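You operate a simulated robot arm through the tools that you are given. There is no shell and no other tool. Be economical: measure what you need, move in short steps, check, and stop when the job is done.

Carry out the task below with a simulated robot arm. There is one attempt and no reset: what you move stays moved.

TASK
Put the crushed parcel on hold and take it out of its tote.
Fine: read it, press HOLD, put the reader back, lay the parcel on the blue mat, press CLEAR last; the sound parcels stay in. Drop, pinch and damage nothing, leave nothing switched on.
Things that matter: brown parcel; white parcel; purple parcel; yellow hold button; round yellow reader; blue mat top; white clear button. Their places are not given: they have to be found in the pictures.

It is judged by the outcome, as a careful person would: the job done as asked, and still so three seconds after it is handed in. It fails if anything else is knocked over, pushed out of place, dropped, spilled or broken.

THE ROBOT
A 7-joint arm with a two-finger parallel gripper, fixed in place. Base frame: the origin is at the foot of the arm, x ahead of it, y to its left, z up; the work surface is at about z = 863. Lengths are in mm, angles in rad, forces in N, time in s.
With the tool pointing down near the work surface it reaches from about 300 to 700 mm from the base axis. Its first joint turns from -1.152 to 1.152 rad. Payload 1.57 kg.
Tool frame: the origin (TCP) lies between the finger pads and is the grasp point; the fingertips stand 30 mm ahead of it; z points along the fingers, y is the line along which they close. The gripper opens to 110 mm. The fingers are 24 mm wide and 12 mm thick; the gripper's body (48 by 112 mm) begins 78 mm behind the TCP.
Orientation is told as [roll, pitch, yaw] about the base's x, y, z axes, in that order, counted from this pose: with the fingers straight down and closing along the base's y, the tool's x points along the base's -x, its y along +y and its z along -z.

THE INTERFACE
- The arm moves only by the tool jog_arm. Its argument "steps" is a list of rows, each an object (a shift or turn left out is 0, a gripper value left out holds the last) with "angular": the turn, a rotation vector about the tool's x, y, z in units of 5 degrees (1.0 is 5 degrees), a list of three; "xyz": the shift along the tool's x, y, z in units of 30 mm (1.0 is 30 mm), a list of three; "claw": the finger opening in mm, from 0 to 110. In form: [{"angular": [rx, ry, rz], "xyz": [dx, dy, dz], "claw": claw}, ...]. A call has 1 to 20 rows; each row shifts and turns the commanded pose from where the row before left it, along the tool's axes as they then stand. A call with a number of a shift or a turn outside -1 to 1 is refused whole. A row lasts 0.2 s, in which the tool goes at most 50 mm and 0.15 rad; a call with a longer step from one row to the next is refused whole, and so is a gripper value outside its range. A pose out of reach is approached as far as the arm can. The call stops where the force on the tool passes 40 N (or 10 N more than at its start, if that is more) or the arm is blocked; 0.2 s more then pass. The fingers move at their own pace (about 108 mm/s each) and stop on an object; they squeeze with about 43 N. The grip force told is the motor's: it shows also when the fingers shut on nothing. Time passes only in rows, and 0.2 s behind the last, so rows that do not move let the fingers close. It gives the time, the measured TCP pose, the force on the tool (base axes), the opening and the grip force at its end, in the units of the frame above (readings bear some noise), and new pictures: "show" is both (left out), scene, wrist or none.
- Cameras (640 x 400 px; columns grow to the right, rows downward): "scene" is fixed at [157.5, -388.1, 1396.9]; the picture's right is [0.83, -0.55, 0.00], its down [-0.34, -0.52, -0.78] and it looks along [0.43, 0.65, -0.62] (base axes); focal length 214 px, centre (320, 200). "wrist" rides on the gripper at [-36, 0, -80] in the tool frame; the picture's right is [0.00, -1.00, 0.00], its down [0.97, 0.00, -0.24] and it looks along [0.24, 0.00, 0.97] (tool axes); focal length 218 px, centre (320, 200).
- measure_at(camera, pixels): for up to 12 pixels [column, row] of the newest picture of that camera ("zoom" is the newest enlarged one), the place [x, y, z] in the base frame of the surface seen there, good to about 2 mm. No time passes.
- close_up(camera, box): a new picture of the part [left, top, right, bottom] of that camera's present view, enlarged. No time passes.
- close_job(): hands the job in; it is judged then, once.

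Work in short steps. Measure before you move; look again where a grasp or a placing could have gone wrong, and mend it. You have 80 turns and 120 pictures in all, those below and enlarged ones among them. Open the gripper and draw the arm clear of the work before you hand the job in, unless the task says otherwise; then end with one line.

The tools are called after "Request:" as name(argument=value, ...) on one line, values as JSON. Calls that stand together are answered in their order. jog_arm: Moves the arm, as the interface text tells. Its arguments: {"type":"object","properties":{"steps":{"type":"array","items":{"type":"object","properties":{"angular":{"type":"array","items":{"type":"number"}},"xyz":{"type":"array","items":{"type":"number"}},"claw":{"type":"number"}}}},"show":{"type":"string","enum":["both","scene","wrist","none"]}},"required":["steps"]} The other tools are called the same way: measure_at (camera, pixels) gives the place of the surface under pixels of a picture; close_up (camera, box) takes an enlarged picture of a part of a camera's view; close_job () hands the job in.

At the start:

```text
time_s: 0.0
position: [425.8, -23.8, 1260.5]
tcp_rot: [-0.001, 0.0, 0.001]
ft_force: [0.7, -1.1, 0.7]
opening: 110.3
finger_force: 0.1
```

scene: 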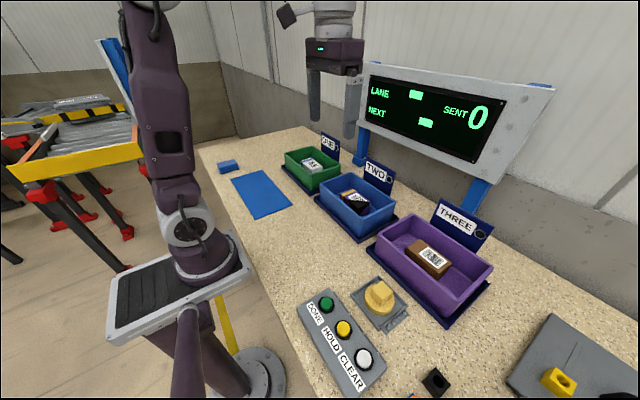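
wrist: 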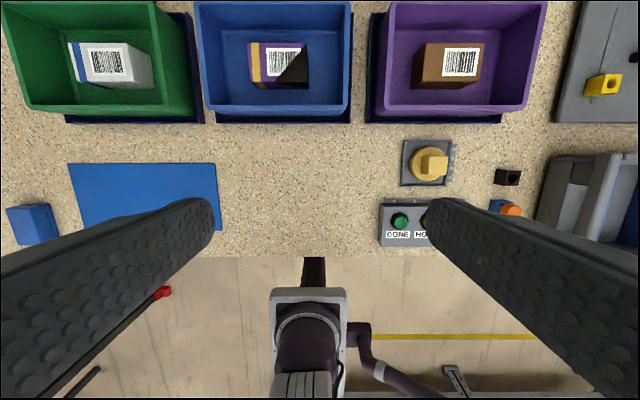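

I'll look closely at the totes and at the control panel/reader before moving anything.

Request:
close_up(camera="wrist", box=[0, 0, 560, 130])

Request:
close_up(camera="scene", box=[270, 120, 510, 270])

Request:
close_up(camera="scene", box=[290, 260, 640, 400])

Request:
measure_at(camera="scene", pixels=[[326, 304], [344, 328], [364, 357], [379, 296], [377, 286], [262, 195], [313, 166], [354, 200], [433, 258], [228, 166], [400, 318], [560, 382]])

Request:
measure_at(camera="wrist", pixels=[[280, 65], [250, 45], [305, 45], [250, 85], [305, 85], [432, 163], [405, 143], [450, 183], [75, 168], [212, 168], [275, 110], [199, 20]])

```text
1.14 times, centred on (280, 65) of wrist
```

zoom: 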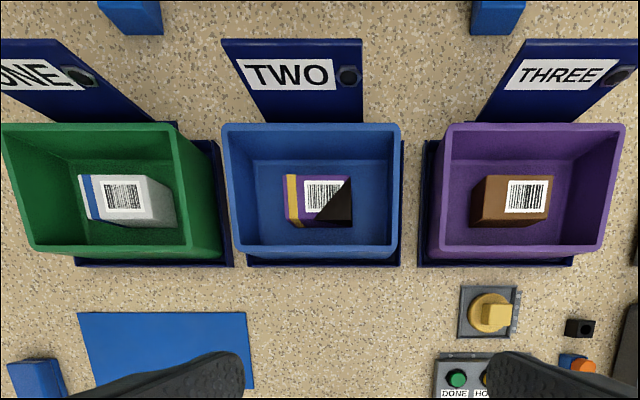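

```text
2.67 times, centred on (390, 195) of scene
```

zoom: 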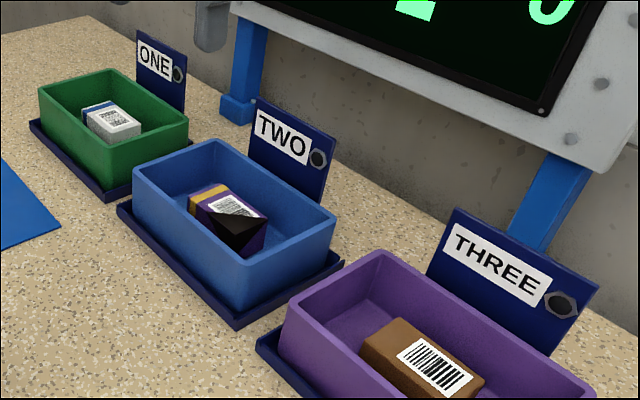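

```text
1.83 times, centred on (465, 330) of scene
```

zoom: 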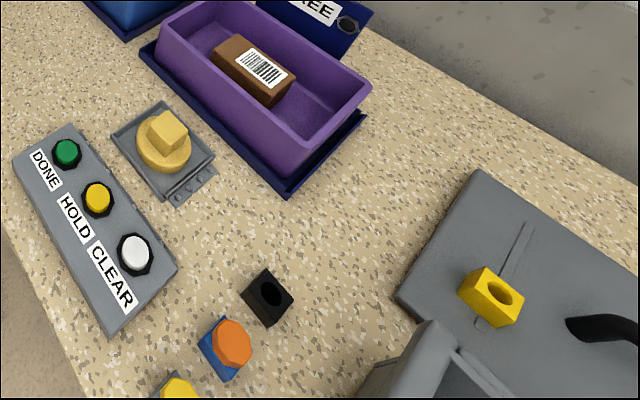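

```text
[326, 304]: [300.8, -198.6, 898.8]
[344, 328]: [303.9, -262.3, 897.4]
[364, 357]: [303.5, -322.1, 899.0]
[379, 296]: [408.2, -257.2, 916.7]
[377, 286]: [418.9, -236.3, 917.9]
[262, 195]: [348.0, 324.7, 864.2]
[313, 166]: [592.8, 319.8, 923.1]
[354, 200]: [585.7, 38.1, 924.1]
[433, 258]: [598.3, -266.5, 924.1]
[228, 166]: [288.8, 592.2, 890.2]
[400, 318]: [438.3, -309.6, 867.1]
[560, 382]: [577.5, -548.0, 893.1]
```

```text
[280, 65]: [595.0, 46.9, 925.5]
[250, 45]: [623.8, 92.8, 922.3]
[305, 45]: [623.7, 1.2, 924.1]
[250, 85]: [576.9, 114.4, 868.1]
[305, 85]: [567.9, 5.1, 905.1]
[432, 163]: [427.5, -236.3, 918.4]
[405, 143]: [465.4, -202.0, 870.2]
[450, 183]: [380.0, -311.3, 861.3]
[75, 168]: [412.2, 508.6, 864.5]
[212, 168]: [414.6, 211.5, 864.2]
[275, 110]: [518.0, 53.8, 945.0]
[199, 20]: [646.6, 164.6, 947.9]
```

The purple parcel in tote TWO seems to be the crushed one (dark caved corner). I'll move above it for a nearer look.

Request:
jog_arm(steps=[{"xyz": [-0.97, 0.39, 0.6]}, {"xyz": [-0.97, 0.39, 0.6]}, {"xyz": [-0.97, 0.39, 0.6]}, {"xyz": [-0.97, 0.39, 0.6]}, {"xyz": [-0.97, 0.39, 0.6]}, {"xyz": [-0.97, 0.39, 0.6]}])

```text
time_s: 1.4
position: [598.8, 47.9, 1153.5]
tcp_rot: [0.0, 0.001, 0.0]
ft_force: [-0.4, -0.8, 1.0]
opening: 110.0
finger_force: 0.0
```

scene: 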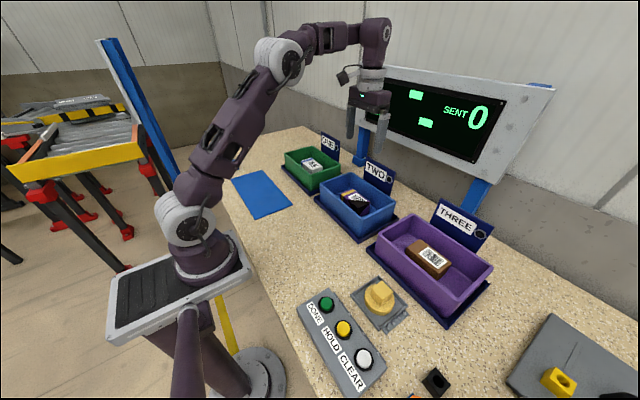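
wrist: 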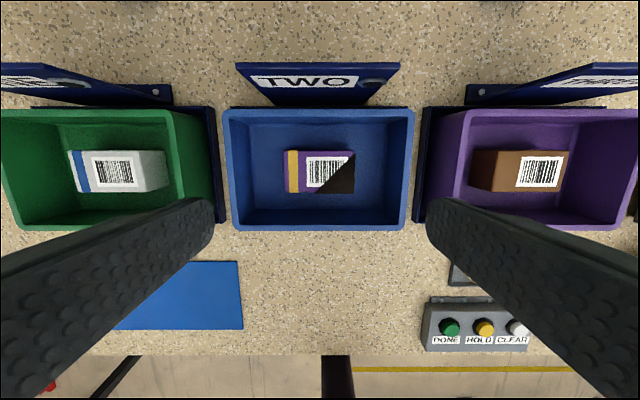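

Request:
close_up(camera="wrist", box=[240, 120, 400, 220])

Request:
measure_at(camera="wrist", pixels=[[286, 152], [352, 153], [286, 191], [318, 190], [346, 185], [325, 165], [225, 113], [412, 113], [234, 227], [404, 227], [330, 215], [390, 170]])

Request:
close_up(camera="scene", box=[330, 180, 390, 218])

```text
4.00 times, centred on (320, 170) of wrist
```

zoom: 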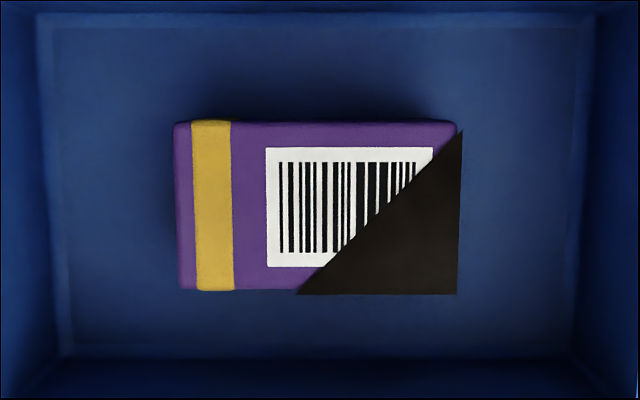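

```text
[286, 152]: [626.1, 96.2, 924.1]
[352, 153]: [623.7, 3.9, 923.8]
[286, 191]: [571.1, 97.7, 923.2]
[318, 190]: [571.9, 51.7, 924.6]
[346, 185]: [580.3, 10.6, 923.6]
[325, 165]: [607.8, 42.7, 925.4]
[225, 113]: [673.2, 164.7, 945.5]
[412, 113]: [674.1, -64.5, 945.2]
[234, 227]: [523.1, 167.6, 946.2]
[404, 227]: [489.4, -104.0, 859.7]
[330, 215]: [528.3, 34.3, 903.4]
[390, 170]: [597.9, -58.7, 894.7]
```

```text
10.53 times, centred on (360, 199) of scene
```

zoom: 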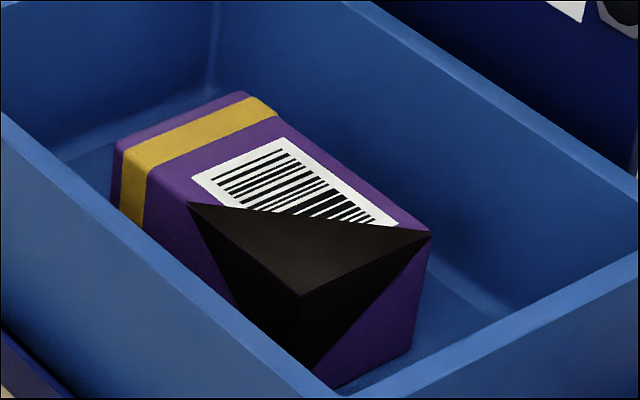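

The purple one has a dark corner; I'll compare the white and brown parcels to be sure which one is crushed.

Request:
close_up(camera="scene", box=[282, 145, 346, 185])

Request:
close_up(camera="scene", box=[392, 230, 472, 280])

Request:
close_up(camera="wrist", box=[40, 120, 200, 220])

Request:
close_up(camera="wrist", box=[440, 120, 600, 220])

Request:
close_up(camera="scene", box=[340, 260, 430, 340])

```text
10.00 times, centred on (314, 165) of scene
```

zoom: 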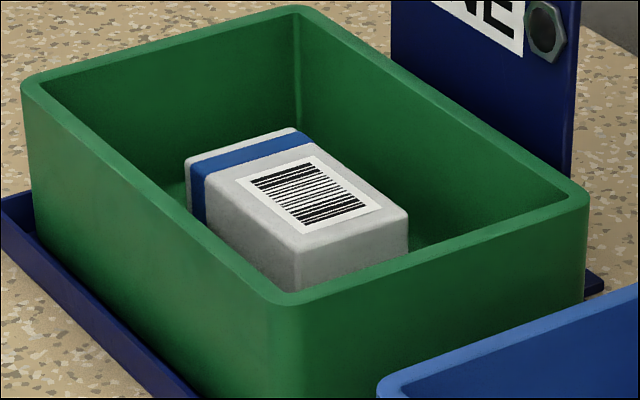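

```text
8.00 times, centred on (432, 255) of scene
```

zoom: 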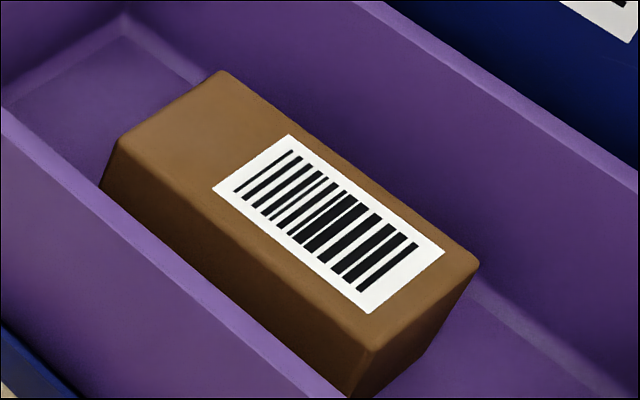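

```text
4.00 times, centred on (120, 170) of wrist
```

zoom: 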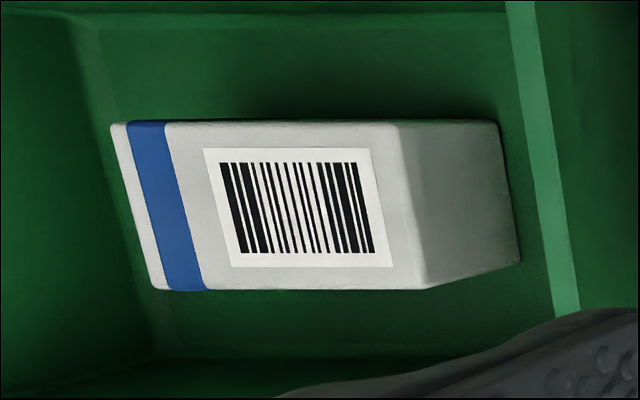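

```text
4.00 times, centred on (520, 170) of wrist
```

zoom: 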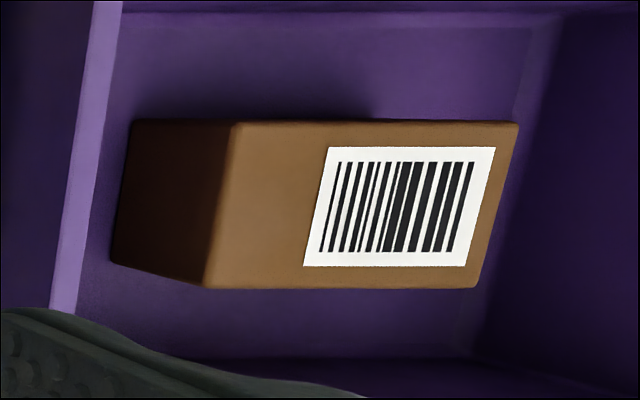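

```text
5.00 times, centred on (385, 300) of scene
```

zoom: 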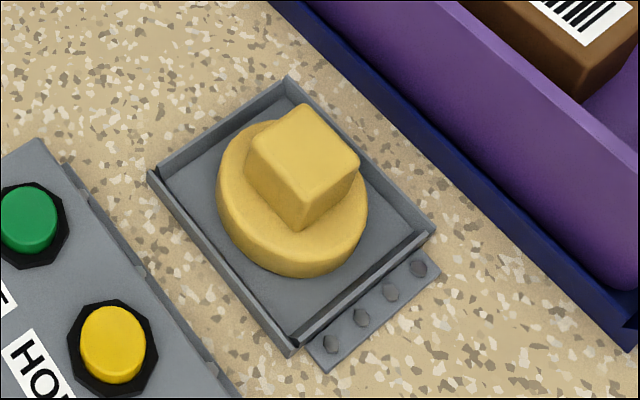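

The purple parcel in tote TWO is the crushed one (top z≈924, x 571–625, y 5–97). Now I'll go over the reader at about (420,-245) for a look from above.

Request:
jog_arm(steps=[{"xyz": [0.51, -0.87, 0.1]}, {"xyz": [0.51, -0.87, 0.1]}, {"xyz": [0.51, -0.87, 0.1]}, {"xyz": [0.51, -0.87, 0.1]}, {"xyz": [0.51, -0.87, 0.1]}, {"xyz": [0.51, -0.87, 0.1]}, {"xyz": [0.51, -0.87, 0.1]}, {"xyz": [0.51, -0.87, 0.1]}, {"xyz": [0.51, -0.87, 0.1]}, {"xyz": [0.51, -0.87, 0.1]}, {"xyz": [0.51, -0.87, 0.1]}], show="wrist")

```text
time_s: 3.8
position: [432.3, -238.9, 1120.3]
tcp_rot: [-0.001, 0.0, 0.0]
ft_force: [-0.3, 0.1, 0.0]
opening: 109.9
finger_force: 0.1
```

wrist: 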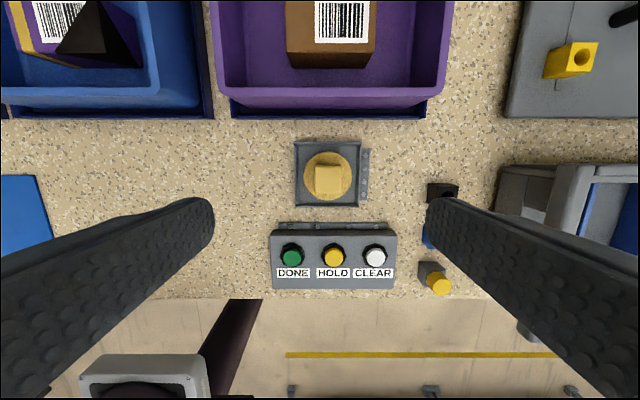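

Request:
close_up(camera="wrist", box=[260, 130, 400, 218])

Request:
measure_at(camera="wrist", pixels=[[317, 165], [341, 165], [317, 191], [341, 191], [328, 178], [307, 168], [348, 175], [300, 200], [355, 150], [333, 252], [374, 252], [291, 252]])

```text
4.55 times, centred on (330, 174) of wrist
```

zoom: 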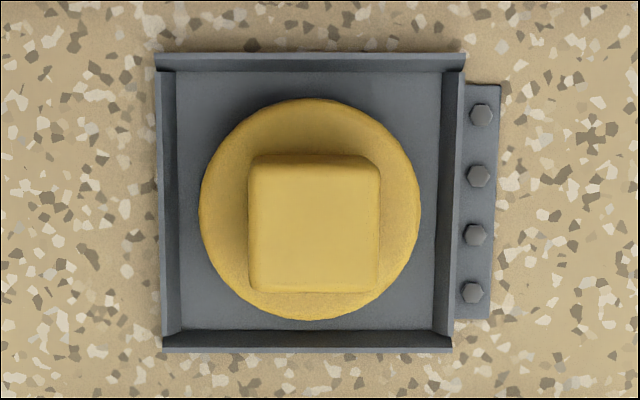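

```text
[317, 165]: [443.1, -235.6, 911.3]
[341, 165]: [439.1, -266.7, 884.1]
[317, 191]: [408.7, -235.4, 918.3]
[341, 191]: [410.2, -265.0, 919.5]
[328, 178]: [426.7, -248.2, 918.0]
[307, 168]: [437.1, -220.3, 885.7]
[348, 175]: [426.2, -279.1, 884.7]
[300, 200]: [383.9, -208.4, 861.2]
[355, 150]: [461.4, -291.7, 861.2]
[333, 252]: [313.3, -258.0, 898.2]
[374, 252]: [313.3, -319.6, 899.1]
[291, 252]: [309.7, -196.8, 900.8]
```

Reader knob: top z≈918, x 409–439, y −265…−236, disc top ≈885. I descend centred over it at (424,−250) to TCP z≈960 with moderately open fingers.

Request:
jog_arm(steps=[{"xyz": [0.046, -0.062, 0.89], "claw": 70}, {"xyz": [0.046, -0.062, 0.89]}, {"xyz": [0.046, -0.062, 0.89]}, {"xyz": [0.046, -0.062, 0.89]}, {"xyz": [0.046, -0.062, 0.89]}, {"xyz": [0.046, -0.062, 0.89]}, {}])

```text
time_s: 5.4
position: [423.4, -249.3, 958.4]
tcp_rot: [-0.001, 0.0, -0.001]
ft_force: [0.0, -0.1, -0.1]
opening: 69.8
finger_force: 0.1
```

scene: 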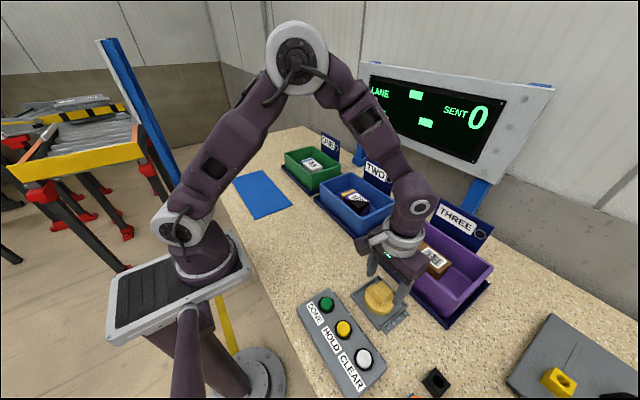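
wrist: 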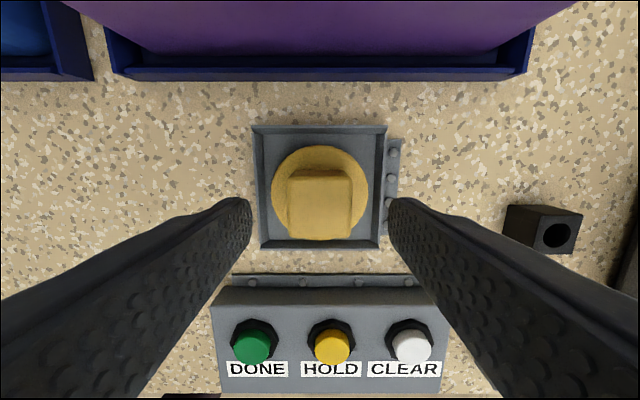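

Aligned. Go down 37 mm to TCP z≈921 and close on the knob.

Request:
jog_arm(steps=[{"xyz": [0, 0, 0.62]}, {"xyz": [0, 0, 0.62]}, {}, {"claw": 20}, {"claw": 20}, {"claw": 20}, {}], show="wrist")

```text
time_s: 7.0
position: [423.4, -250.8, 921.6]
tcp_rot: [-0.001, 0.001, 0.0]
ft_force: [0.6, 0.9, 0.2]
opening: 37.0
finger_force: 42.7
```

wrist: 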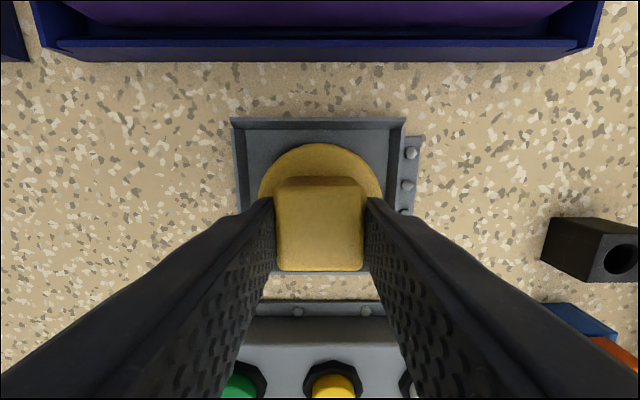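

Gripped (opening 37, 42.7 N). I lift 120 mm straight up and check.

Request:
jog_arm(steps=[{"xyz": [0, 0, -0.4]}, {"xyz": [0, 0, -0.6]}, {"xyz": [0, 0, -0.8]}, {"xyz": [0, 0, -0.8]}, {"xyz": [0, 0, -0.8]}, {"xyz": [0, 0, -0.6]}, {}])

```text
time_s: 8.6
position: [422.8, -250.5, 1042.7]
tcp_rot: [0.0, 0.0, 0.001]
ft_force: [-0.8, 0.2, -0.7]
opening: 36.8
finger_force: 43.3
```

scene: 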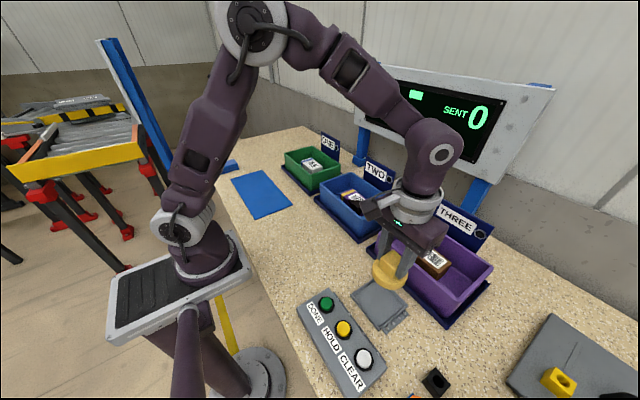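
wrist: 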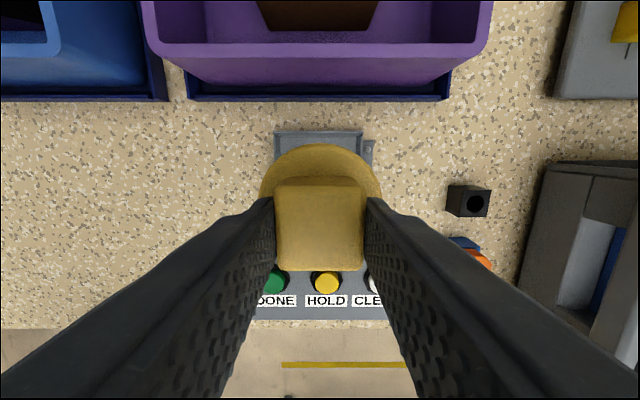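

Reader held. I travel in +y along x≈423 (so no other parcel passes under the reader), then +x over the purple label at (598,40).

Request:
jog_arm(steps=[{"xyz": [0, 0.5, 0]}, {"xyz": [0, 0.97, 0]}, {"xyz": [0, 0.97, 0]}, {"xyz": [0, 0.97, 0]}, {"xyz": [0, 0.97, 0]}, {"xyz": [0, 0.97, 0]}, {"xyz": [0, 0.97, 0]}, {"xyz": [0, 0.97, 0]}, {"xyz": [0, 0.97, 0]}, {"xyz": [0, 0.97, 0]}, {"xyz": [0, 0.45, 0]}, {"xyz": [-0.5, 0, 0]}, {"xyz": [-0.97, 0, 0]}, {"xyz": [-0.97, 0, 0]}, {"xyz": [-0.97, 0, 0]}, {"xyz": [-0.97, 0, 0]}, {"xyz": [-0.97, 0, 0]}, {"xyz": [-0.5, 0, 0]}, {}])

```text
time_s: 12.6
position: [599.9, 37.5, 1040.9]
tcp_rot: [-0.001, 0.0, 0.001]
ft_force: [0.1, -0.3, -1.5]
opening: 37.0
finger_force: 42.6
```

scene: 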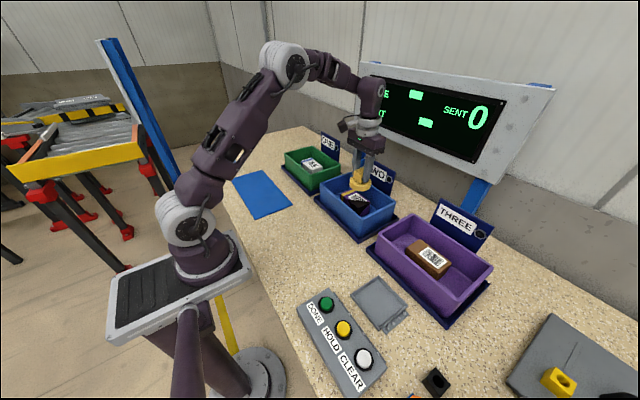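
wrist: 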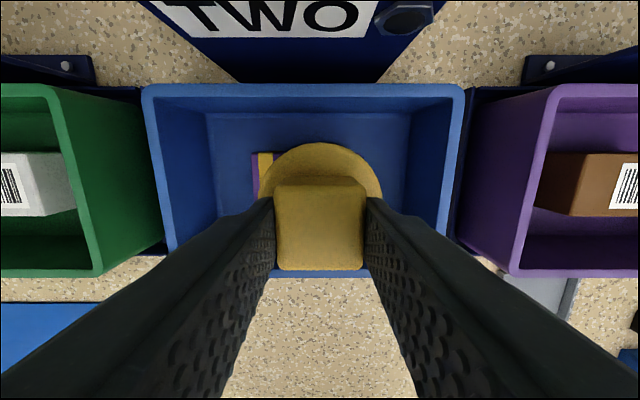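

Centred over the label, reader bottom about 62 mm above it. I lower 27 mm and dwell, then look for a response.

Request:
jog_arm(steps=[{"xyz": [0, 0, 0.45]}, {"xyz": [0, 0, 0.45]}, {}, {}, {}, {}, {}, {}], show="none")

Request:
close_up(camera="scene", box=[270, 50, 560, 250])

```text
time_s: 14.4
position: [600.1, 37.6, 1015.1]
tcp_rot: [-0.001, 0.0, 0.001]
ft_force: [0.7, -0.2, -1.0]
opening: 37.1
finger_force: 43.1
```

```text
2.00 times, centred on (415, 150) of scene
```

zoom: 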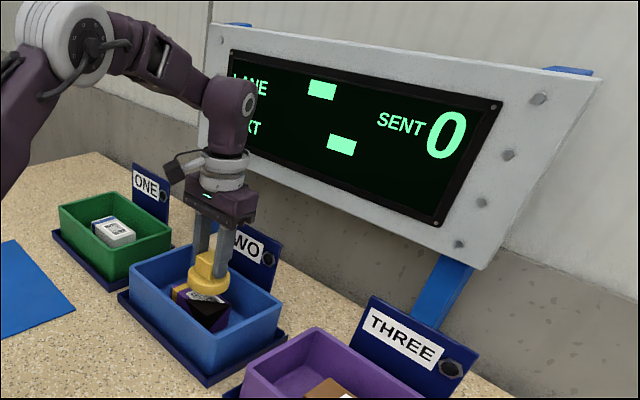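

No visible response yet. I'll measure the reader and parcel heights before going nearer.

Request:
close_up(camera="scene", box=[330, 160, 400, 220])

Request:
close_up(camera="wrist", box=[220, 60, 420, 280])

Request:
measure_at(camera="scene", pixels=[[375, 192], [373, 196], [376, 187], [374, 180]])

```text
6.67 times, centred on (365, 190) of scene
```

zoom: 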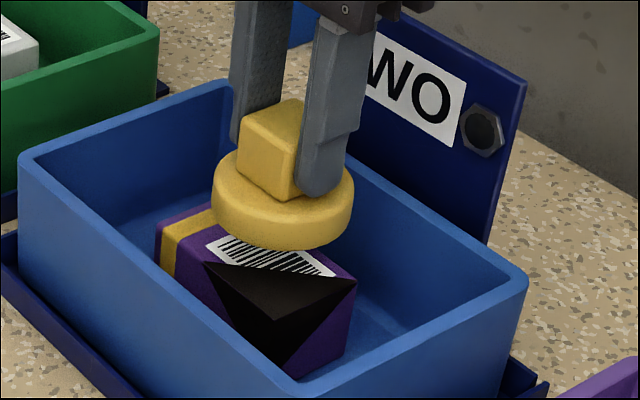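

```text
1.82 times, centred on (320, 170) of wrist
```

zoom: 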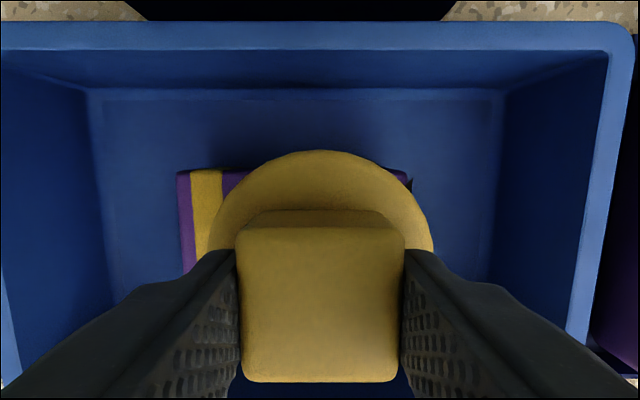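

```text
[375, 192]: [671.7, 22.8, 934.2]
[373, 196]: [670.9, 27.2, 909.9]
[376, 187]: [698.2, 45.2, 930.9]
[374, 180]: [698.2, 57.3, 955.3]
```

Lower another 20 mm (bottom ≈941, parcel top 924) and dwell.

Request:
jog_arm(steps=[{"xyz": [0, 0, 0.35]}, {"xyz": [0, 0, 0.35]}, {}, {}, {}, {}, {}], show="none")

Request:
close_up(camera="scene", box=[270, 50, 560, 250])

```text
time_s: 16.0
position: [598.7, 39.0, 994.3]
tcp_rot: [0.0, -0.001, -0.001]
ft_force: [0.4, -0.2, -1.3]
opening: 37.1
finger_force: 42.9
```

```text
2.00 times, centred on (415, 150) of scene
```

zoom: 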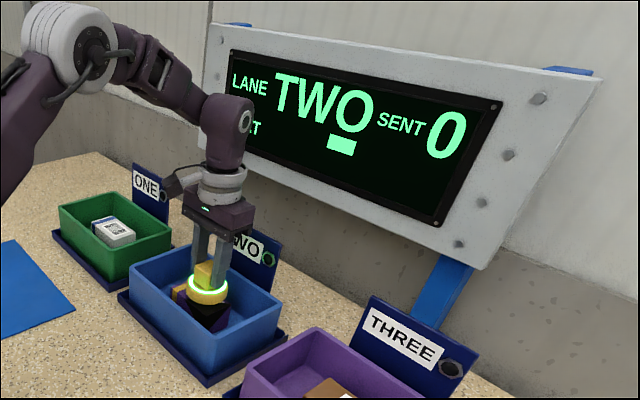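

The reader's ring lit and the display shows LANE TWO: the read was taken. I lift out and back over the free table, and see whether the display holds.

Request:
jog_arm(steps=[{"xyz": [0, 0, -0.5]}, {"xyz": [0, 0, -0.8]}, {"xyz": [0, 0, -0.5]}, {"xyz": [0.6, 0, 0]}, {"xyz": [0.97, 0, 0]}, {"xyz": [0.97, 0, 0]}, {"xyz": [0.97, 0, 0]}, {"xyz": [0.97, 0, 0]}, {"xyz": [0.97, -0.3, 0]}, {"xyz": [0.5, -0.9, 0]}, {"xyz": [0, -0.97, 0]}, {"xyz": [0, -0.97, 0]}, {"xyz": [0, -0.6, 0]}, {}])

```text
time_s: 19.0
position: [420.1, -74.0, 1049.5]
tcp_rot: [0.001, 0.0, 0.0]
ft_force: [-0.7, 0.0, -1.6]
opening: 36.9
finger_force: 43.1
```

scene: 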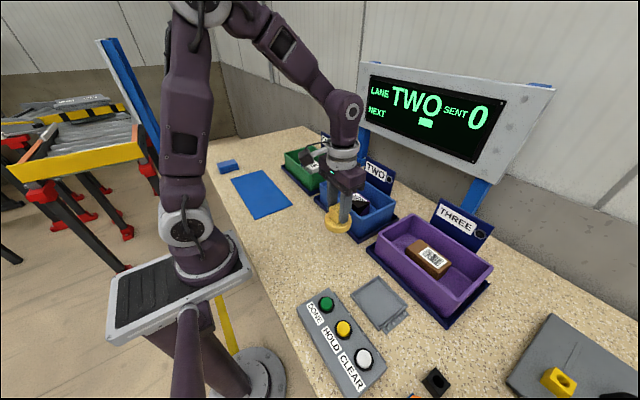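
wrist: 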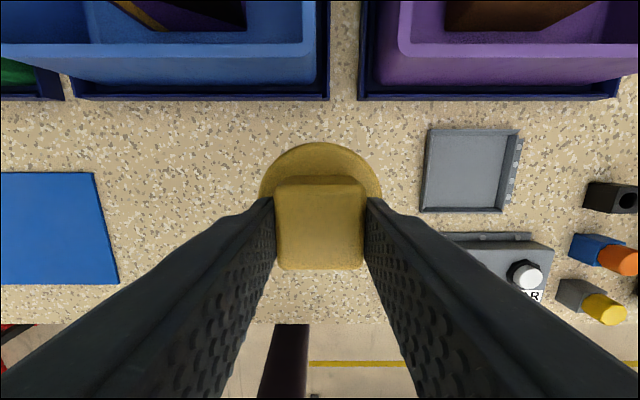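

The display holds TWO. HOLD comes before returning the reader, so I'll rest the reader gently on this free table spot, press HOLD with closed fingers, then bring it back. First the tray floor height versus the table.

Request:
measure_at(camera="wrist", pixels=[[470, 170], [450, 150], [490, 190], [428, 130], [520, 130], [423, 212], [503, 212], [320, 125], [390, 200], [240, 200], [540, 275]])

Request:
measure_at(camera="scene", pixels=[[378, 302], [376, 279], [407, 310], [351, 290], [382, 327]])

```text
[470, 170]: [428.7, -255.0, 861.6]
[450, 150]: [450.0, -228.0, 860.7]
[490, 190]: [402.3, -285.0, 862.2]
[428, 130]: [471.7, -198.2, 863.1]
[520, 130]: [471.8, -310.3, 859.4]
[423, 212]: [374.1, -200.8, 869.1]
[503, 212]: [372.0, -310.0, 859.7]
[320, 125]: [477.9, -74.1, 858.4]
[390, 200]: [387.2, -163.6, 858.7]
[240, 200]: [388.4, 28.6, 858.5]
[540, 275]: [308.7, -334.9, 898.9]
```

```text
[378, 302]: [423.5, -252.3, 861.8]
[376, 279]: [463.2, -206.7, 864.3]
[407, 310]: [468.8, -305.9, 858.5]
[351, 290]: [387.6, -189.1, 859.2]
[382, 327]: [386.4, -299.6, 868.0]
```

Tray floor ≈861.7, table ≈858.7, so release height is TCP ≈918.6. I lower 126 mm to ≈923 first.

Request:
jog_arm(steps=[{"xyz": [0, 0, 0.6]}, {"xyz": [0, 0, 0.8]}, {"xyz": [0, 0, 0.8]}, {"xyz": [0, 0, 0.8]}, {"xyz": [0, 0, 0.8]}, {"xyz": [0, 0, 0.4]}, {}], show="scene")

```text
time_s: 20.6
position: [420.8, -72.5, 922.6]
tcp_rot: [-0.002, 0.0, -0.001]
ft_force: [0.0, 0.7, -1.3]
opening: 37.1
finger_force: 43.1
```

scene: 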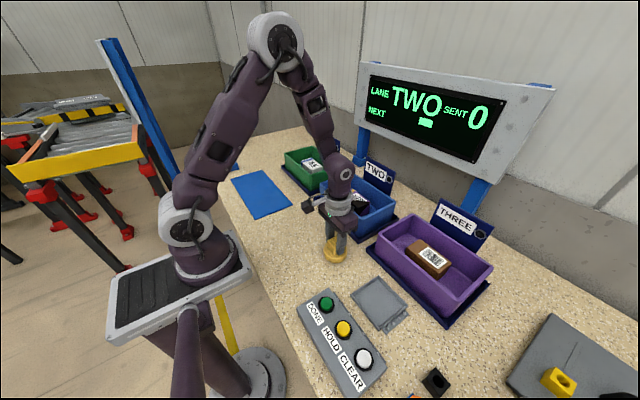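

Request:
jog_arm(steps=[{"xyz": [0, 0, 0.05]}, {"xyz": [0, 0, 0.04]}, {"xyz": [0, 0, 0.03]}, {}], show="none")

```text
time_s: 21.6
position: [420.4, -71.9, 917.8]
tcp_rot: [0.0, -0.001, 0.0]
ft_force: [-0.3, -0.2, 0.6]
opening: 37.1
finger_force: 43.2
```

Force z went from −1.3 to +0.6, suggesting light contact; half a millimetre more to confirm.

Request:
jog_arm(steps=[{"xyz": [0, 0, 0.02]}, {}], show="none")

```text
time_s: 22.2
position: [419.3, -72.4, 918.9]
tcp_rot: [-0.003, 0.001, 0.001]
ft_force: [-5.2, 4.9, 25.9]
opening: 37.0
finger_force: 43.1
```

Firm contact (26 N). I back off 0.6 mm, open to 60 and rise.

Request:
jog_arm(steps=[{"xyz": [0, 0, -0.02]}, {"claw": 60}, {"claw": 60}, {"claw": 60}, {"xyz": [0, 0, -0.5]}, {"xyz": [0, 0, -0.8]}, {"xyz": [0, 0, -0.9]}, {"xyz": [0, 0, -0.9]}, {}])

```text
time_s: 24.2
position: [420.5, -72.3, 1011.6]
tcp_rot: [-0.001, 0.0, 0.0]
ft_force: [1.1, 0.1, -0.1]
opening: 60.0
finger_force: 0.1
```

scene: 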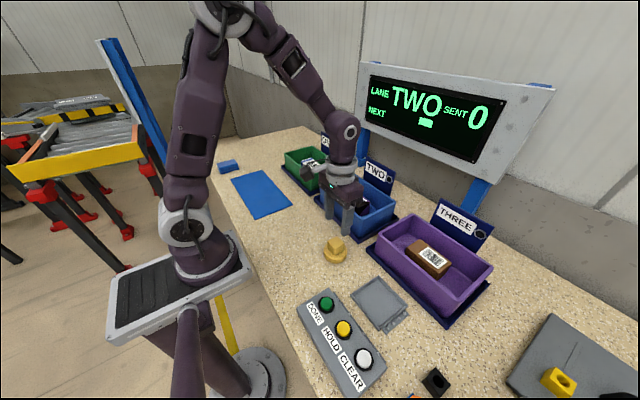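
wrist: 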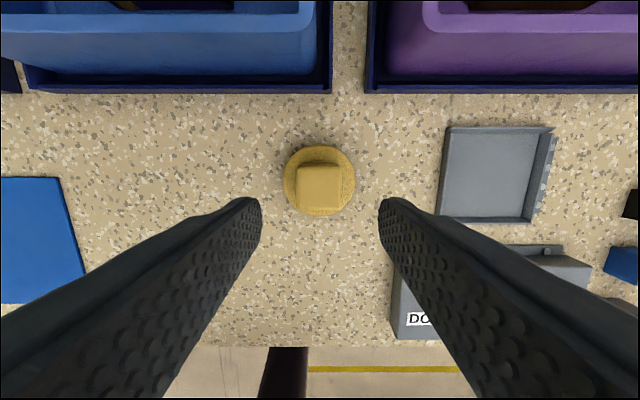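

Reader stands safely on the table. Now move above the HOLD button (~(308,−259), top ≈898) with fingers closed.

Request:
jog_arm(steps=[{"xyz": [0.535, -0.89, 0], "claw": 0}, {"xyz": [0.535, -0.89, 0]}, {"xyz": [0.535, -0.89, 0]}, {"xyz": [0.535, -0.89, 0]}, {"xyz": [0.535, -0.89, 0]}, {"xyz": [0.535, -0.89, 0]}, {"xyz": [0.535, -0.89, 0]}, {}], show="wrist")

Request:
measure_at(camera="scene", pixels=[[421, 318]])

```text
time_s: 26.0
position: [307.3, -263.3, 1012.2]
tcp_rot: [0.001, 0.0, 0.0]
ft_force: [-0.7, -0.5, 0.0]
opening: 0.0
finger_force: 21.5
```

wrist: 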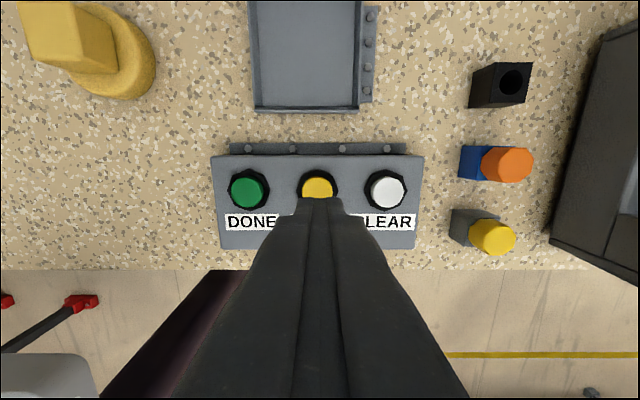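

```text
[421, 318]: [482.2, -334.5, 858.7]
```

Request:
close_up(camera="wrist", box=[210, 140, 430, 260])

Request:
measure_at(camera="wrist", pixels=[[233, 188], [265, 188], [249, 172], [317, 186], [302, 186], [332, 186], [317, 173], [370, 188], [404, 188], [387, 172], [387, 203]])

```text
2.91 times, centred on (320, 200) of wrist
```

zoom: 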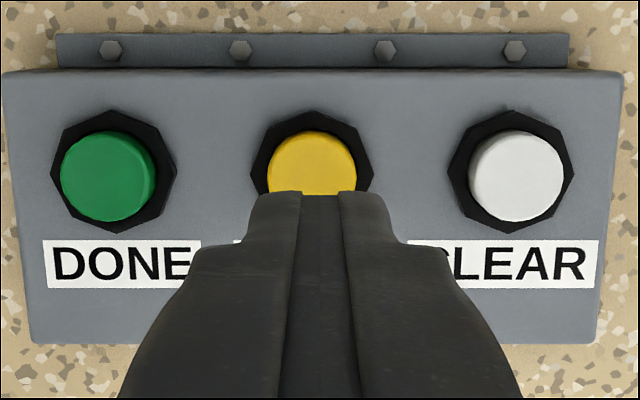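

```text
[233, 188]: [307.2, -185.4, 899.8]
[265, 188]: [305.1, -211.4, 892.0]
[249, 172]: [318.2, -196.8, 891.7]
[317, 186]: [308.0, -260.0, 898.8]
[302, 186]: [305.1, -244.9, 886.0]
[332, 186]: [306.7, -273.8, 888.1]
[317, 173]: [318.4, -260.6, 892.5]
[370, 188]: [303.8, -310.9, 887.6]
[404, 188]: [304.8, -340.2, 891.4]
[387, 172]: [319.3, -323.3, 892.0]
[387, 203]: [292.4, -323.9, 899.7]
```

HOLD cap centre ≈(305,−260), top 899. Descend to TCP ≈935, fingertips 6 mm above the cap.

Request:
jog_arm(steps=[{"xyz": [0.08, 0.1, 0.6]}, {"xyz": [0, 0, 0.8]}, {"xyz": [0, 0, 0.8]}, {"xyz": [0, 0, 0.37]}, {}], show="wrist")

```text
time_s: 27.2
position: [305.5, -257.5, 934.7]
tcp_rot: [0.001, 0.002, 0.0]
ft_force: [1.0, -0.5, -0.3]
opening: 0.2
finger_force: 21.1
```

wrist: 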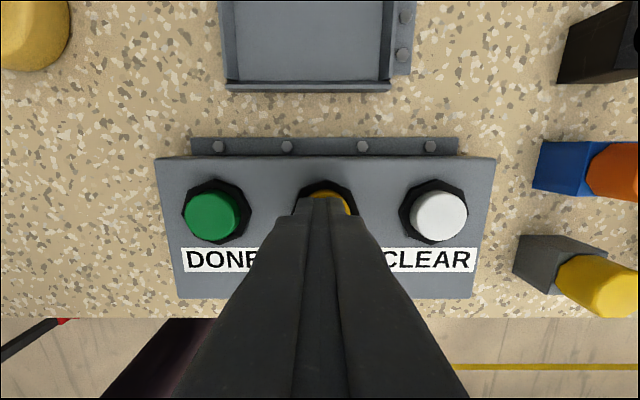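

Slightly left of centre; nudge and press in 2 mm steps.

Request:
jog_arm(steps=[{"xyz": [0, -0.07, 0.05]}, {"xyz": [0, 0, 0.07]}, {"xyz": [0, 0, 0.07]}, {"xyz": [0, 0, 0.07]}, {}], show="scene")

```text
time_s: 28.4
position: [306.3, -259.1, 927.6]
tcp_rot: [-0.001, 0.002, -0.001]
ft_force: [-0.2, -1.3, 3.3]
opening: 0.3
finger_force: 21.5
```

scene: 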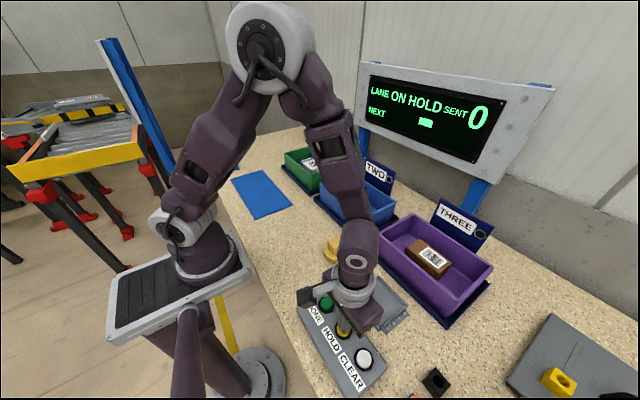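

Display says ON HOLD. Rise and go back over the reader at (420,−72), opening to 70.

Request:
jog_arm(steps=[{"xyz": [0, 0, -0.5]}, {"xyz": [0, 0, -0.8]}, {"xyz": [0, 0, -0.8]}, {"xyz": [0, 0, -0.7]}, {"xyz": [-0.54, 0.89, 0], "claw": 70}, {"xyz": [-0.54, 0.89, 0]}, {"xyz": [-0.54, 0.89, 0]}, {"xyz": [-0.54, 0.89, 0]}, {"xyz": [-0.54, 0.89, 0]}, {"xyz": [-0.54, 0.89, 0]}, {"xyz": [-0.54, 0.89, 0]}, {}])

```text
time_s: 31.0
position: [419.8, -70.2, 1010.8]
tcp_rot: [-0.001, 0.0, 0.0]
ft_force: [0.1, 0.1, -0.4]
opening: 69.9
finger_force: 0.1
```

scene: 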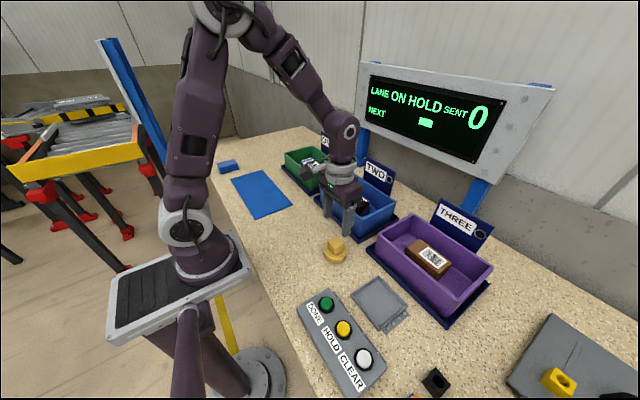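
wrist: 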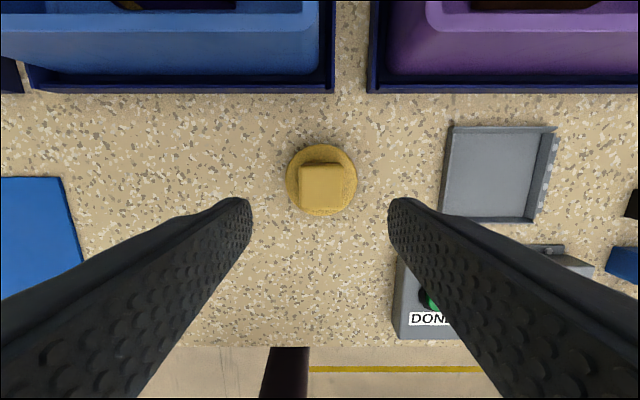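

Descend 91 mm to TCP ≈920 and grip the knob, then lift.

Request:
jog_arm(steps=[{"xyz": [0, -0.05, 0.7]}, {"xyz": [0, 0, 0.8]}, {"xyz": [0, 0, 0.8]}, {"xyz": [0, 0, 0.5]}, {"xyz": [0, 0, 0.22]}, {}, {"claw": 20}, {"claw": 20}, {"claw": 20}, {"claw": 20}], show="wrist")

```text
time_s: 33.2
position: [419.9, -74.2, 920.2]
tcp_rot: [0.0, 0.001, 0.001]
ft_force: [-0.7, 0.5, 0.6]
opening: 37.0
finger_force: 43.2
```

wrist: 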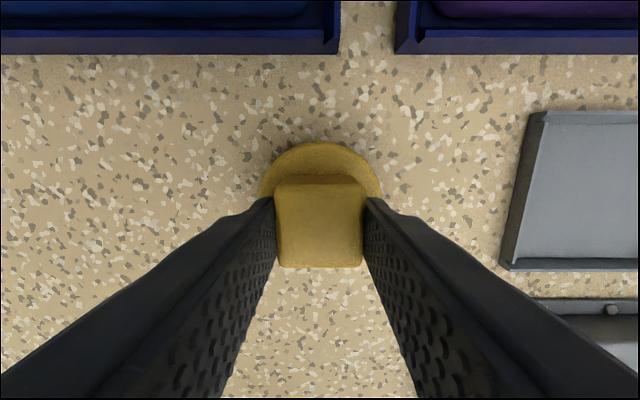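

Gripped. Lift 45 mm, carry to the tray at (423.4,−250.8) and lower to ≈930.

Request:
jog_arm(steps=[{"xyz": [0, 0, -0.5]}, {"xyz": [0, 0, -0.7]}, {"xyz": [0, 0, -0.5]}, {"xyz": [-0.02, -0.6, 0]}, {"xyz": [-0.02, -0.9, 0]}, {"xyz": [-0.02, -0.9, 0]}, {"xyz": [-0.02, -0.9, 0]}, {"xyz": [-0.02, -0.9, 0]}, {"xyz": [-0.02, -0.9, 0]}, {"xyz": [0, -0.79, 0]}, {}, {"xyz": [0, 0, 0.5]}, {"xyz": [0, 0, 0.6]}, {"xyz": [0, 0, 0.25]}, {}])

```text
time_s: 36.4
position: [422.2, -250.3, 929.3]
tcp_rot: [-0.001, 0.001, -0.002]
ft_force: [-0.2, -0.5, -0.9]
opening: 37.2
finger_force: 43.0
```

scene: 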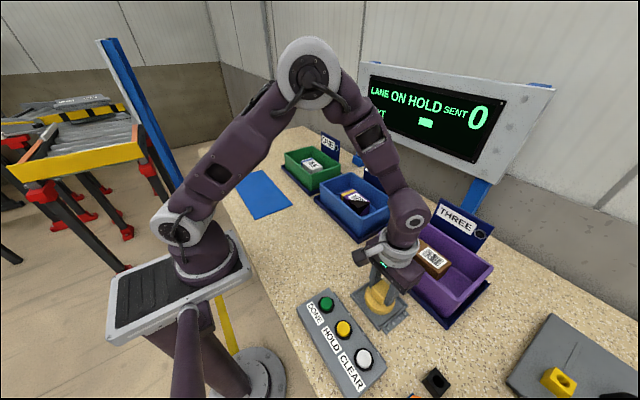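
wrist: 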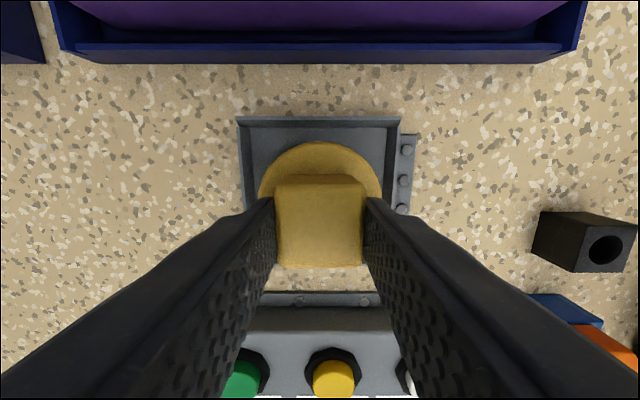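

Aligned inside the tray. Lower gently until contact.

Request:
jog_arm(steps=[{"xyz": [0, 0, 0.07]}, {"xyz": [0, 0, 0.05]}, {"xyz": [0, 0, 0.05]}, {}], show="none")

```text
time_s: 37.4
position: [422.4, -250.2, 925.4]
tcp_rot: [-0.002, -0.001, 0.0]
ft_force: [0.3, -0.3, -1.4]
opening: 37.1
finger_force: 43.2
```

Request:
jog_arm(steps=[{"xyz": [0, 0, 0.03]}, {"xyz": [0, 0, 0.03]}, {"xyz": [0, 0, 0.02]}, {}], show="none")

```text
time_s: 38.4
position: [421.3, -250.5, 922.7]
tcp_rot: [0.0, 0.0, -0.001]
ft_force: [0.8, -0.4, -1.3]
opening: 37.3
finger_force: 43.1
```

Request:
jog_arm(steps=[{"xyz": [0, 0, 0.02]}, {"xyz": [0, 0, 0.02]}, {}], show="none")

```text
time_s: 39.2
position: [421.8, -251.8, 921.5]
tcp_rot: [0.001, 0.001, -0.001]
ft_force: [-0.5, -1.5, 6.4]
opening: 37.2
finger_force: 43.5
```

Light contact (6 N). Release and rise.

Request:
jog_arm(steps=[{"claw": 60}, {"claw": 60}, {"claw": 60}, {"xyz": [0, 0, -0.5]}, {"xyz": [0, 0, -0.8]}, {"xyz": [0, 0, -0.9]}, {"xyz": [0, 0, -0.9]}, {"xyz": [0, 0, -0.9]}, {}])

```text
time_s: 41.2
position: [422.9, -249.2, 1041.7]
tcp_rot: [0.0, -0.001, -0.001]
ft_force: [0.3, -0.4, -0.1]
opening: 60.0
finger_force: 0.0
```

scene: 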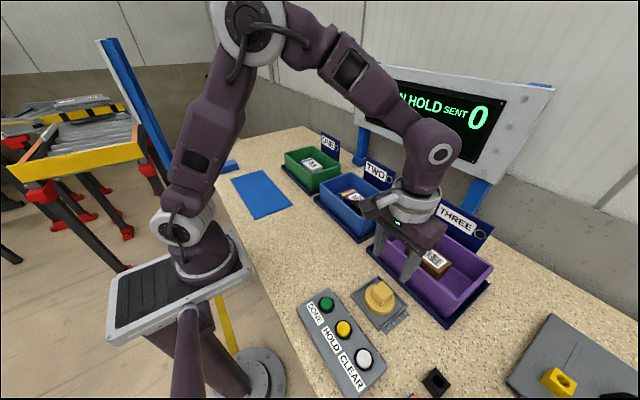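
wrist: 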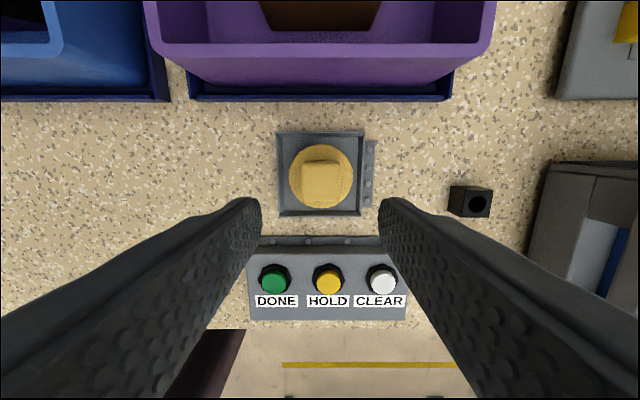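

Reader is back in its tray. Now I turn the tool 90° about z so the fingers close along base x (the parcel's 54 mm width, away from the crushed corner).

Request:
jog_arm(steps=[{"angular": [0, 0, 1]}, {"angular": [0, 0, 1]}, {"angular": [0, 0, 1]}, {"angular": [0, 0, 1]}, {"angular": [0, 0, 1]}, {"angular": [0, 0, 1]}, {"angular": [0, 0, 1]}, {"angular": [0, 0, 1]}, {"angular": [0, 0, 1]}, {"angular": [0, 0, 1]}, {"angular": [0, 0, 1]}, {"angular": [0, 0, 1]}, {"angular": [0, 0, 1]}, {"angular": [0, 0, 1]}, {"angular": [0, 0, 1]}, {"angular": [0, 0, 1]}, {"angular": [0, 0, 1]}, {"angular": [0, 0, 1]}, {"claw": 85}], show="none")

```text
time_s: 45.2
position: [422.0, -251.8, 1041.8]
tcp_rot: [0.0, 0.0, -1.572]
ft_force: [0.8, 0.4, -0.3]
opening: 85.0
finger_force: 0.1
```

Turned. Travel +y along x≈423, then +x over the purple parcel at (598,58).

Request:
jog_arm(steps=[{"xyz": [0.6, 0, -0.3]}, {"xyz": [0.97, 0, -0.3]}, {"xyz": [0.97, 0, 0]}, {"xyz": [0.97, 0, 0]}, {"xyz": [0.97, 0, 0]}, {"xyz": [0.97, 0, 0]}, {"xyz": [0.97, 0, 0]}, {"xyz": [0.97, 0, 0]}, {"xyz": [0.97, 0, 0]}, {"xyz": [0.97, 0, 0]}, {"xyz": [0.97, 0, 0]}, {"xyz": [0.0, 0.5, 0]}, {"xyz": [0, 0.97, 0]}, {"xyz": [0, 0.97, 0]}, {"xyz": [0, 0.97, 0]}, {"xyz": [0, 0.97, 0]}, {"xyz": [0, 0.97, 0]}, {"xyz": [0, 0.5, 0]}, {}])

```text
time_s: 49.2
position: [598.6, 58.3, 1060.0]
tcp_rot: [0.001, 0.0, -1.571]
ft_force: [-0.1, 0.5, 0.0]
opening: 85.2
finger_force: 0.1
```

scene: 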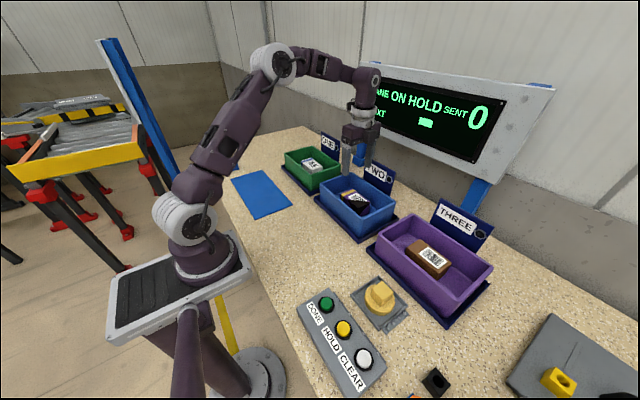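
wrist: 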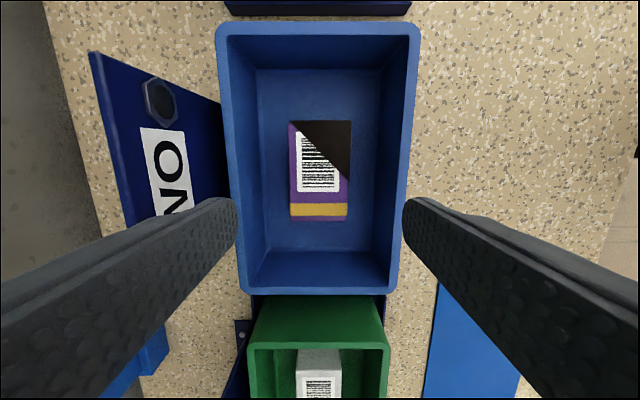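

Measure the parcel edges, the floor and the walls for finger clearance.

Request:
measure_at(camera="wrist", pixels=[[292, 170], [347, 190], [320, 125], [320, 214], [270, 170], [258, 170], [365, 190], [382, 190], [405, 190], [228, 170], [95, 60], [218, 180]])

Request:
close_up(camera="wrist", box=[220, 20, 420, 300])

```text
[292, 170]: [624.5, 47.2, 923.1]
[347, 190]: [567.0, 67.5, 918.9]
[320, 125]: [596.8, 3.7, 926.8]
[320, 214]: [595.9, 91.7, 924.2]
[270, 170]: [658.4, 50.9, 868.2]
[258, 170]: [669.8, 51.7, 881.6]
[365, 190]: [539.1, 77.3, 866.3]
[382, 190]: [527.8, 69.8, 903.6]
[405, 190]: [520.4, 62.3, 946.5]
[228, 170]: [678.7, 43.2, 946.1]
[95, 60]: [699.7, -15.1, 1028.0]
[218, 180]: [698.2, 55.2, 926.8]
```

```text
1.43 times, centred on (320, 160) of wrist
```

zoom: 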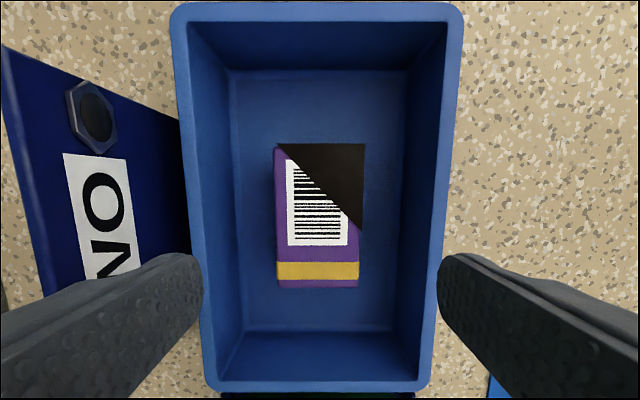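

Parcel spans x≈568–625; walls at ≈532 and ≈668: opening 78 gives about 10 mm both sides. Descend to ≈945 first and check.

Request:
jog_arm(steps=[{"xyz": [0, -0.05, 0.6], "claw": 78}, {"xyz": [0, 0, 0.9]}, {"xyz": [0, 0, 0.9]}, {"xyz": [0, 0, 0.9]}, {"xyz": [0, 0, 0.5]}, {}])

```text
time_s: 50.6
position: [597.8, 57.6, 945.5]
tcp_rot: [0.0, 0.001, -1.571]
ft_force: [-0.5, -0.1, 0.2]
opening: 78.1
finger_force: 0.0
```

scene: 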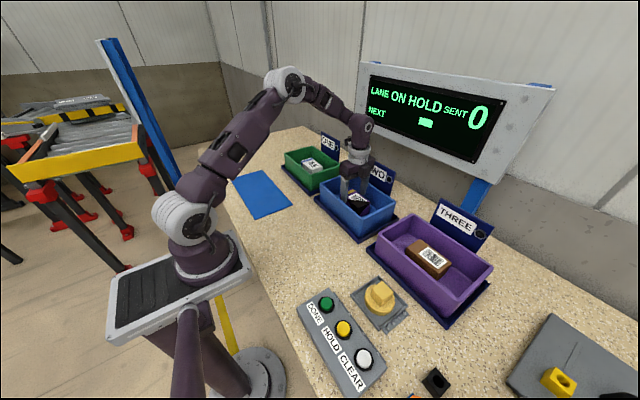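
wrist: 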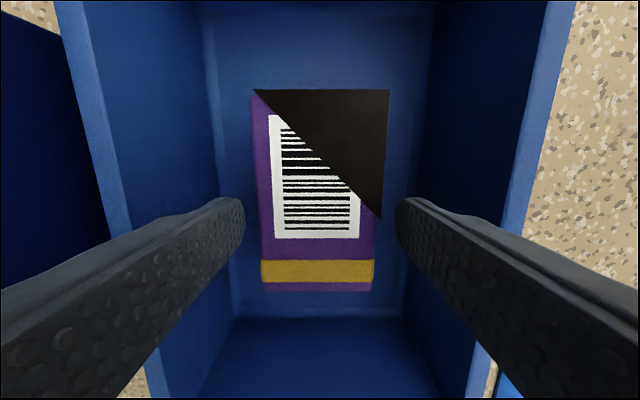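

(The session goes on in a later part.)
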